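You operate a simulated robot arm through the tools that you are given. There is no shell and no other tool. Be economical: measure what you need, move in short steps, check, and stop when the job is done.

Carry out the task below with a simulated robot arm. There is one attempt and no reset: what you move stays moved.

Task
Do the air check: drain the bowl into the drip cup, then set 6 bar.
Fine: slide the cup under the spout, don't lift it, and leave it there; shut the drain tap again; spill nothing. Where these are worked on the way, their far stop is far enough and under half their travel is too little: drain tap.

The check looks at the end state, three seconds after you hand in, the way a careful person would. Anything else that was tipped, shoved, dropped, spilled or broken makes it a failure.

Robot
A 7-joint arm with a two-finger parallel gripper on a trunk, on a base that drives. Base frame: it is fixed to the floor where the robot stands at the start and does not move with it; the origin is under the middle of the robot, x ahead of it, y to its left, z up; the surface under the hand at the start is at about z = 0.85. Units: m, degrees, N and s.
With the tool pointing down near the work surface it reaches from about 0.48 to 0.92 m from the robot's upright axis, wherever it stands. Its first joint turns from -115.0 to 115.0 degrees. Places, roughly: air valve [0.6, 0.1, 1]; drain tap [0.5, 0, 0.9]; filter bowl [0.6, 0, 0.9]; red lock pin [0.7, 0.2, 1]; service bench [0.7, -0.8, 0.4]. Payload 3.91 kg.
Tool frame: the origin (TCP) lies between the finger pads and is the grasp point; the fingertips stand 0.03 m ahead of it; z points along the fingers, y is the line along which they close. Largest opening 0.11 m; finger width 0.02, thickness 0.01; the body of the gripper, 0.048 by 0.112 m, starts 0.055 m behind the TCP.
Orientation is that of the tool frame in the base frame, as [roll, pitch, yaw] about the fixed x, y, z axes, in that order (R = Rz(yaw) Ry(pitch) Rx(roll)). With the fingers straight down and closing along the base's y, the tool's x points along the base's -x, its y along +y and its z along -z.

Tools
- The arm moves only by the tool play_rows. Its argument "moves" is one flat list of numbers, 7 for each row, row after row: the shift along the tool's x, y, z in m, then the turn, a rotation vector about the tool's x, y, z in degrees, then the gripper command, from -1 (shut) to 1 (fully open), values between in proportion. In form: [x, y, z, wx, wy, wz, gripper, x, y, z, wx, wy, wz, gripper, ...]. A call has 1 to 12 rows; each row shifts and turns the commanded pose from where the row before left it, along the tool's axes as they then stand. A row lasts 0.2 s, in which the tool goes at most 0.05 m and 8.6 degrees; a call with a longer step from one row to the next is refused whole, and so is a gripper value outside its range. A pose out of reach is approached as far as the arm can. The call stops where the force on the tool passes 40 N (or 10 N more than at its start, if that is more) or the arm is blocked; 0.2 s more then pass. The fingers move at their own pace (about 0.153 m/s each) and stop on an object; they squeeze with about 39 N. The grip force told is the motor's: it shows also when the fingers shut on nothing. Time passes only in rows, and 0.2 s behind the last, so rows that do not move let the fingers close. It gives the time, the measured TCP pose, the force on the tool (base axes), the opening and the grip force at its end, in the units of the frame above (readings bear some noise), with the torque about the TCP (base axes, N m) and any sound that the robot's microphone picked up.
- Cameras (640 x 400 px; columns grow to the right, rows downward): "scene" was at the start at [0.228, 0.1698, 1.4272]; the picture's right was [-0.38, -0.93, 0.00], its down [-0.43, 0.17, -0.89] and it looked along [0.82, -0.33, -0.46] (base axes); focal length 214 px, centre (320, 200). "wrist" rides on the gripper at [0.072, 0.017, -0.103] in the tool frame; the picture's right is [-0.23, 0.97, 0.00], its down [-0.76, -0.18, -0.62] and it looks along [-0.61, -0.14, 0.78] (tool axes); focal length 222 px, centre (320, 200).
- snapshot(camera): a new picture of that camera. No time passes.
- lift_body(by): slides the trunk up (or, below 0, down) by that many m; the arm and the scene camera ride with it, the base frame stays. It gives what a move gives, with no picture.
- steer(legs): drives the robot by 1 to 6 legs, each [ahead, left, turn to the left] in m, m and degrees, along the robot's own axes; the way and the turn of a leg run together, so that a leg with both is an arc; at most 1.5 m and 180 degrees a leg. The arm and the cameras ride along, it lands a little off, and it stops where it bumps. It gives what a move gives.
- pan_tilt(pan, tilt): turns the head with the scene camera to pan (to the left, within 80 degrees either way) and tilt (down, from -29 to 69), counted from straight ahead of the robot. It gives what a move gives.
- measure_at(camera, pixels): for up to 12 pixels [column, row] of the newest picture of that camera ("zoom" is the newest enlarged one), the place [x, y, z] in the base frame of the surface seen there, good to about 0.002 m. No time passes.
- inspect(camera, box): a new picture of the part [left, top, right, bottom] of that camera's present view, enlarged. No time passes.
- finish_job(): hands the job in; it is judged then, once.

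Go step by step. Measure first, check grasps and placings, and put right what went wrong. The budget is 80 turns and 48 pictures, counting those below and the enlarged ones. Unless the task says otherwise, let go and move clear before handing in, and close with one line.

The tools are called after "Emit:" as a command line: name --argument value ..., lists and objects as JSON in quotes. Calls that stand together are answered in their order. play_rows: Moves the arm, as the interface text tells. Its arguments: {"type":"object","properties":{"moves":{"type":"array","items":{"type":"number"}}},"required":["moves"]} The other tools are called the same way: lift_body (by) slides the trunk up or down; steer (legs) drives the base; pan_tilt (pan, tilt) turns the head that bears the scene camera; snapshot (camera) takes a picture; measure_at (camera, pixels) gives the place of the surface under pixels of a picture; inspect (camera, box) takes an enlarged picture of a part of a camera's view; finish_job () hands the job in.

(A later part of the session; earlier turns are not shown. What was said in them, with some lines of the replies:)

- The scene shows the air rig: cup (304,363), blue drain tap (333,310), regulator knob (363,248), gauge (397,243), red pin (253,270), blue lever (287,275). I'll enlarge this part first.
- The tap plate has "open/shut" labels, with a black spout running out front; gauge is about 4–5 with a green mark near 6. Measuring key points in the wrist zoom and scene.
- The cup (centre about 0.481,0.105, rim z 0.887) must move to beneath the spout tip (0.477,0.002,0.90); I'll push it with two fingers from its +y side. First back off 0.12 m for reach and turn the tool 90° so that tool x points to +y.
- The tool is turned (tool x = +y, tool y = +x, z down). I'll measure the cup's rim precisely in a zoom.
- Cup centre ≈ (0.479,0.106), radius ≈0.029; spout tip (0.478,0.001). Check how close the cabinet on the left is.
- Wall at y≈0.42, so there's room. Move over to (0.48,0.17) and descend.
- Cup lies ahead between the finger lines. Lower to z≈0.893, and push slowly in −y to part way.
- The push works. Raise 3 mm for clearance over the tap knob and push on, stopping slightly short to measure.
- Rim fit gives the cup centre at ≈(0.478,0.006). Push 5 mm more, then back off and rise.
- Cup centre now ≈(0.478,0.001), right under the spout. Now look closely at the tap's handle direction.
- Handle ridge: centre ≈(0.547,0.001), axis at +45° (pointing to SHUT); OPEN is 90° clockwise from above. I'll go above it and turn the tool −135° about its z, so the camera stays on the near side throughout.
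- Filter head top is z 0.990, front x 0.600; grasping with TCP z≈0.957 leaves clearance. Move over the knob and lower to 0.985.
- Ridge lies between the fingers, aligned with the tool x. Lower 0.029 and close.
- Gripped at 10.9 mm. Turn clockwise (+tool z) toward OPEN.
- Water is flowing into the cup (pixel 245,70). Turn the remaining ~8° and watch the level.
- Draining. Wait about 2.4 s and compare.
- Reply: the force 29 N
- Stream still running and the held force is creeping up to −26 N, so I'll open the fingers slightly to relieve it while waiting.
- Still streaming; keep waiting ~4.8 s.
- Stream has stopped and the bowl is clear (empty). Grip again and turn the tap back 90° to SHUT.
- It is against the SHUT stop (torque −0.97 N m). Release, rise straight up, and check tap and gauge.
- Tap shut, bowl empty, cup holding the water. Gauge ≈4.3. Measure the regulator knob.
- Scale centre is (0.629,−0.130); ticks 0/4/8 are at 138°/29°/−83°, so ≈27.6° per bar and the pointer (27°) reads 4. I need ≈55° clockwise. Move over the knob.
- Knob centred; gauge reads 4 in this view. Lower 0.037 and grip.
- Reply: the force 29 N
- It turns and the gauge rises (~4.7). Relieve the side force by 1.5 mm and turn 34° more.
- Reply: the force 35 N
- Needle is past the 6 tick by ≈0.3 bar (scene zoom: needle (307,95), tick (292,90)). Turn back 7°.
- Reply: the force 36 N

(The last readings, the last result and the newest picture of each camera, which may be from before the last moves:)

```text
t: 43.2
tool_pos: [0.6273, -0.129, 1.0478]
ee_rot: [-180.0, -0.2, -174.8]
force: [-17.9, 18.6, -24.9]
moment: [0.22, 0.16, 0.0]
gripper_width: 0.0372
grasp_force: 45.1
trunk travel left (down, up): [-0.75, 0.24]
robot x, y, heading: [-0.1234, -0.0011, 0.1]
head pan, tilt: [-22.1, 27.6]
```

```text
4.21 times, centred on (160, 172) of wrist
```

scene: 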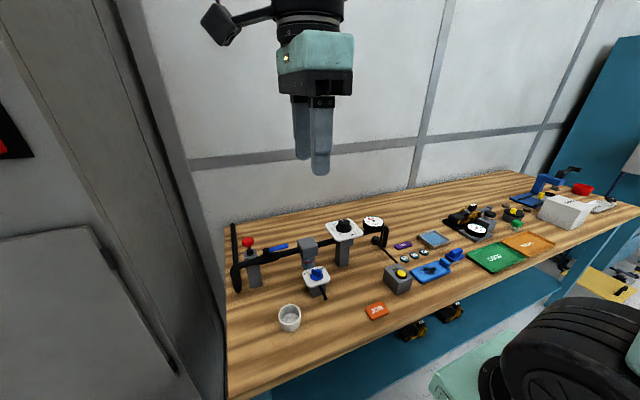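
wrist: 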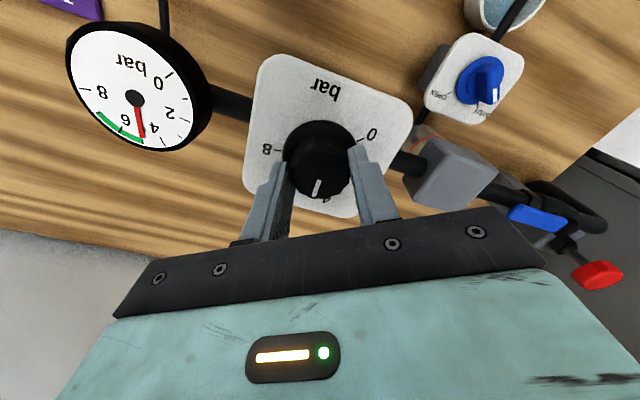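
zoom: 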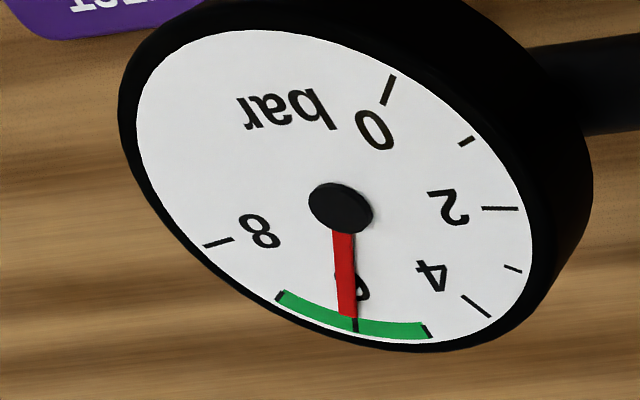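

Gauge now ≈6.05. Trim back 1.5°, release, rise and check.

Emit:
play_rows --moves '[0, 0, 0, 0, 0, -1.5, -1, 0, 0, 0, 0, 0, 0, -1, 0, 0, 0, 0, 0, 0, 0.27, 0, 0, 0, 0, 0, 0, 0.27, 0, 0, -0.03, 0, 0, 0, 0.27, 0, 0, -0.045, 0, 0, 0, 0.27, 0, 0, -0.045, 0, 0, 0, 0.27, 0, 0, -0.045, 0, 0, 0, 0.27, 0, 0, -0.045, 0, 0, 0, 0.27, 0, 0, -0.045, 0, 0, 0, 0.27]'

Emit:
inspect --camera "scene" --box '[355, 210, 395, 240]'

Emit:
inspect --camera "scene" --box '[220, 205, 400, 335]'

Emit:
snapshot --camera "wrist"

```text
t: 45.4
tool_pos: [0.6304, -0.1303, 1.3054]
ee_rot: [180.0, 0.0, -173.2]
force: [0.8, -0.9, 0.2]
moment: [0.03, 0.02, -0.01]
gripper_width: 0.0702
grasp_force: 0.1
trunk travel left (down, up): [-0.75, 0.24]
robot x, y, heading: [-0.12, 0.0017, -0.2]
head pan, tilt: [-22.1, 27.6]
```

```text
13.33 times, centred on (375, 225) of scene
```

zoom: 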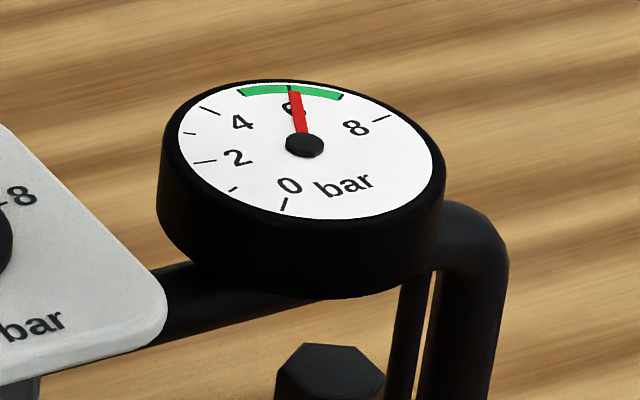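

```text
3.08 times, centred on (310, 270) of scene
```

zoom: 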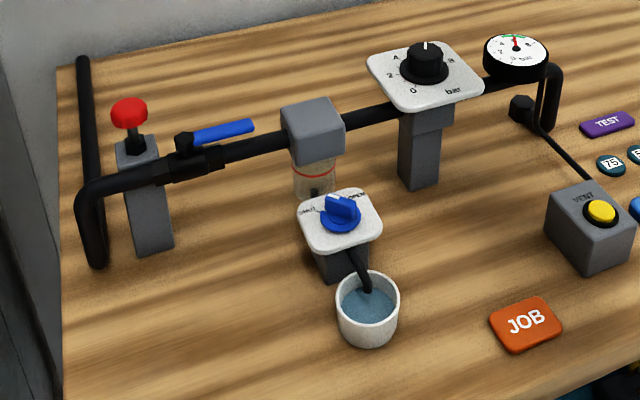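

```text
8 pictures are left
```

wrist: 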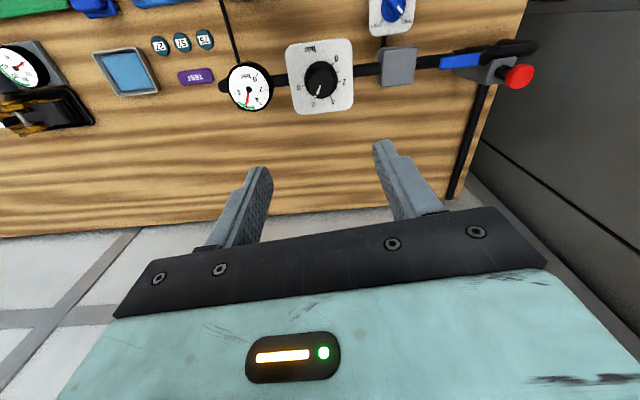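

Needle sits at about the 6 tick. One closer check of gauge and tap before handing in.

Emit:
inspect --camera "wrist" --box '[220, 55, 284, 119]'

Emit:
inspect --camera "scene" --box '[296, 255, 346, 305]'

```text
6.25 times, centred on (252, 87) of wrist
```

zoom: 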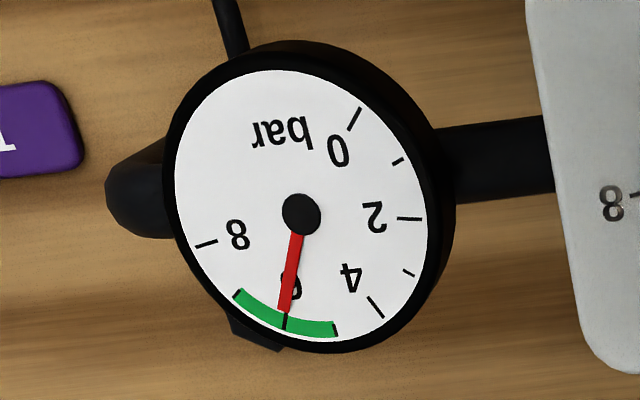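

```text
8.00 times, centred on (321, 280) of scene
```

zoom: 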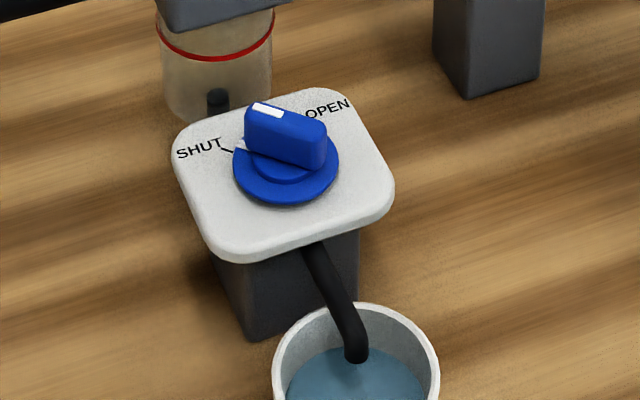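

The needle points at the 6 tick (zoom 284,315). The tap mark is at SHUT, the bowl is empty, the cup sits under the spout and the arm is clear, so I'm handing in.

Emit:
finish_job

```text
The job is handed in.
```

The air check is done and handed in: the bowl is drained into the cup, which I slid under the spout and left there. The drain tap is shut again, nothing was spilled, and the gauge reads about 6 bar.
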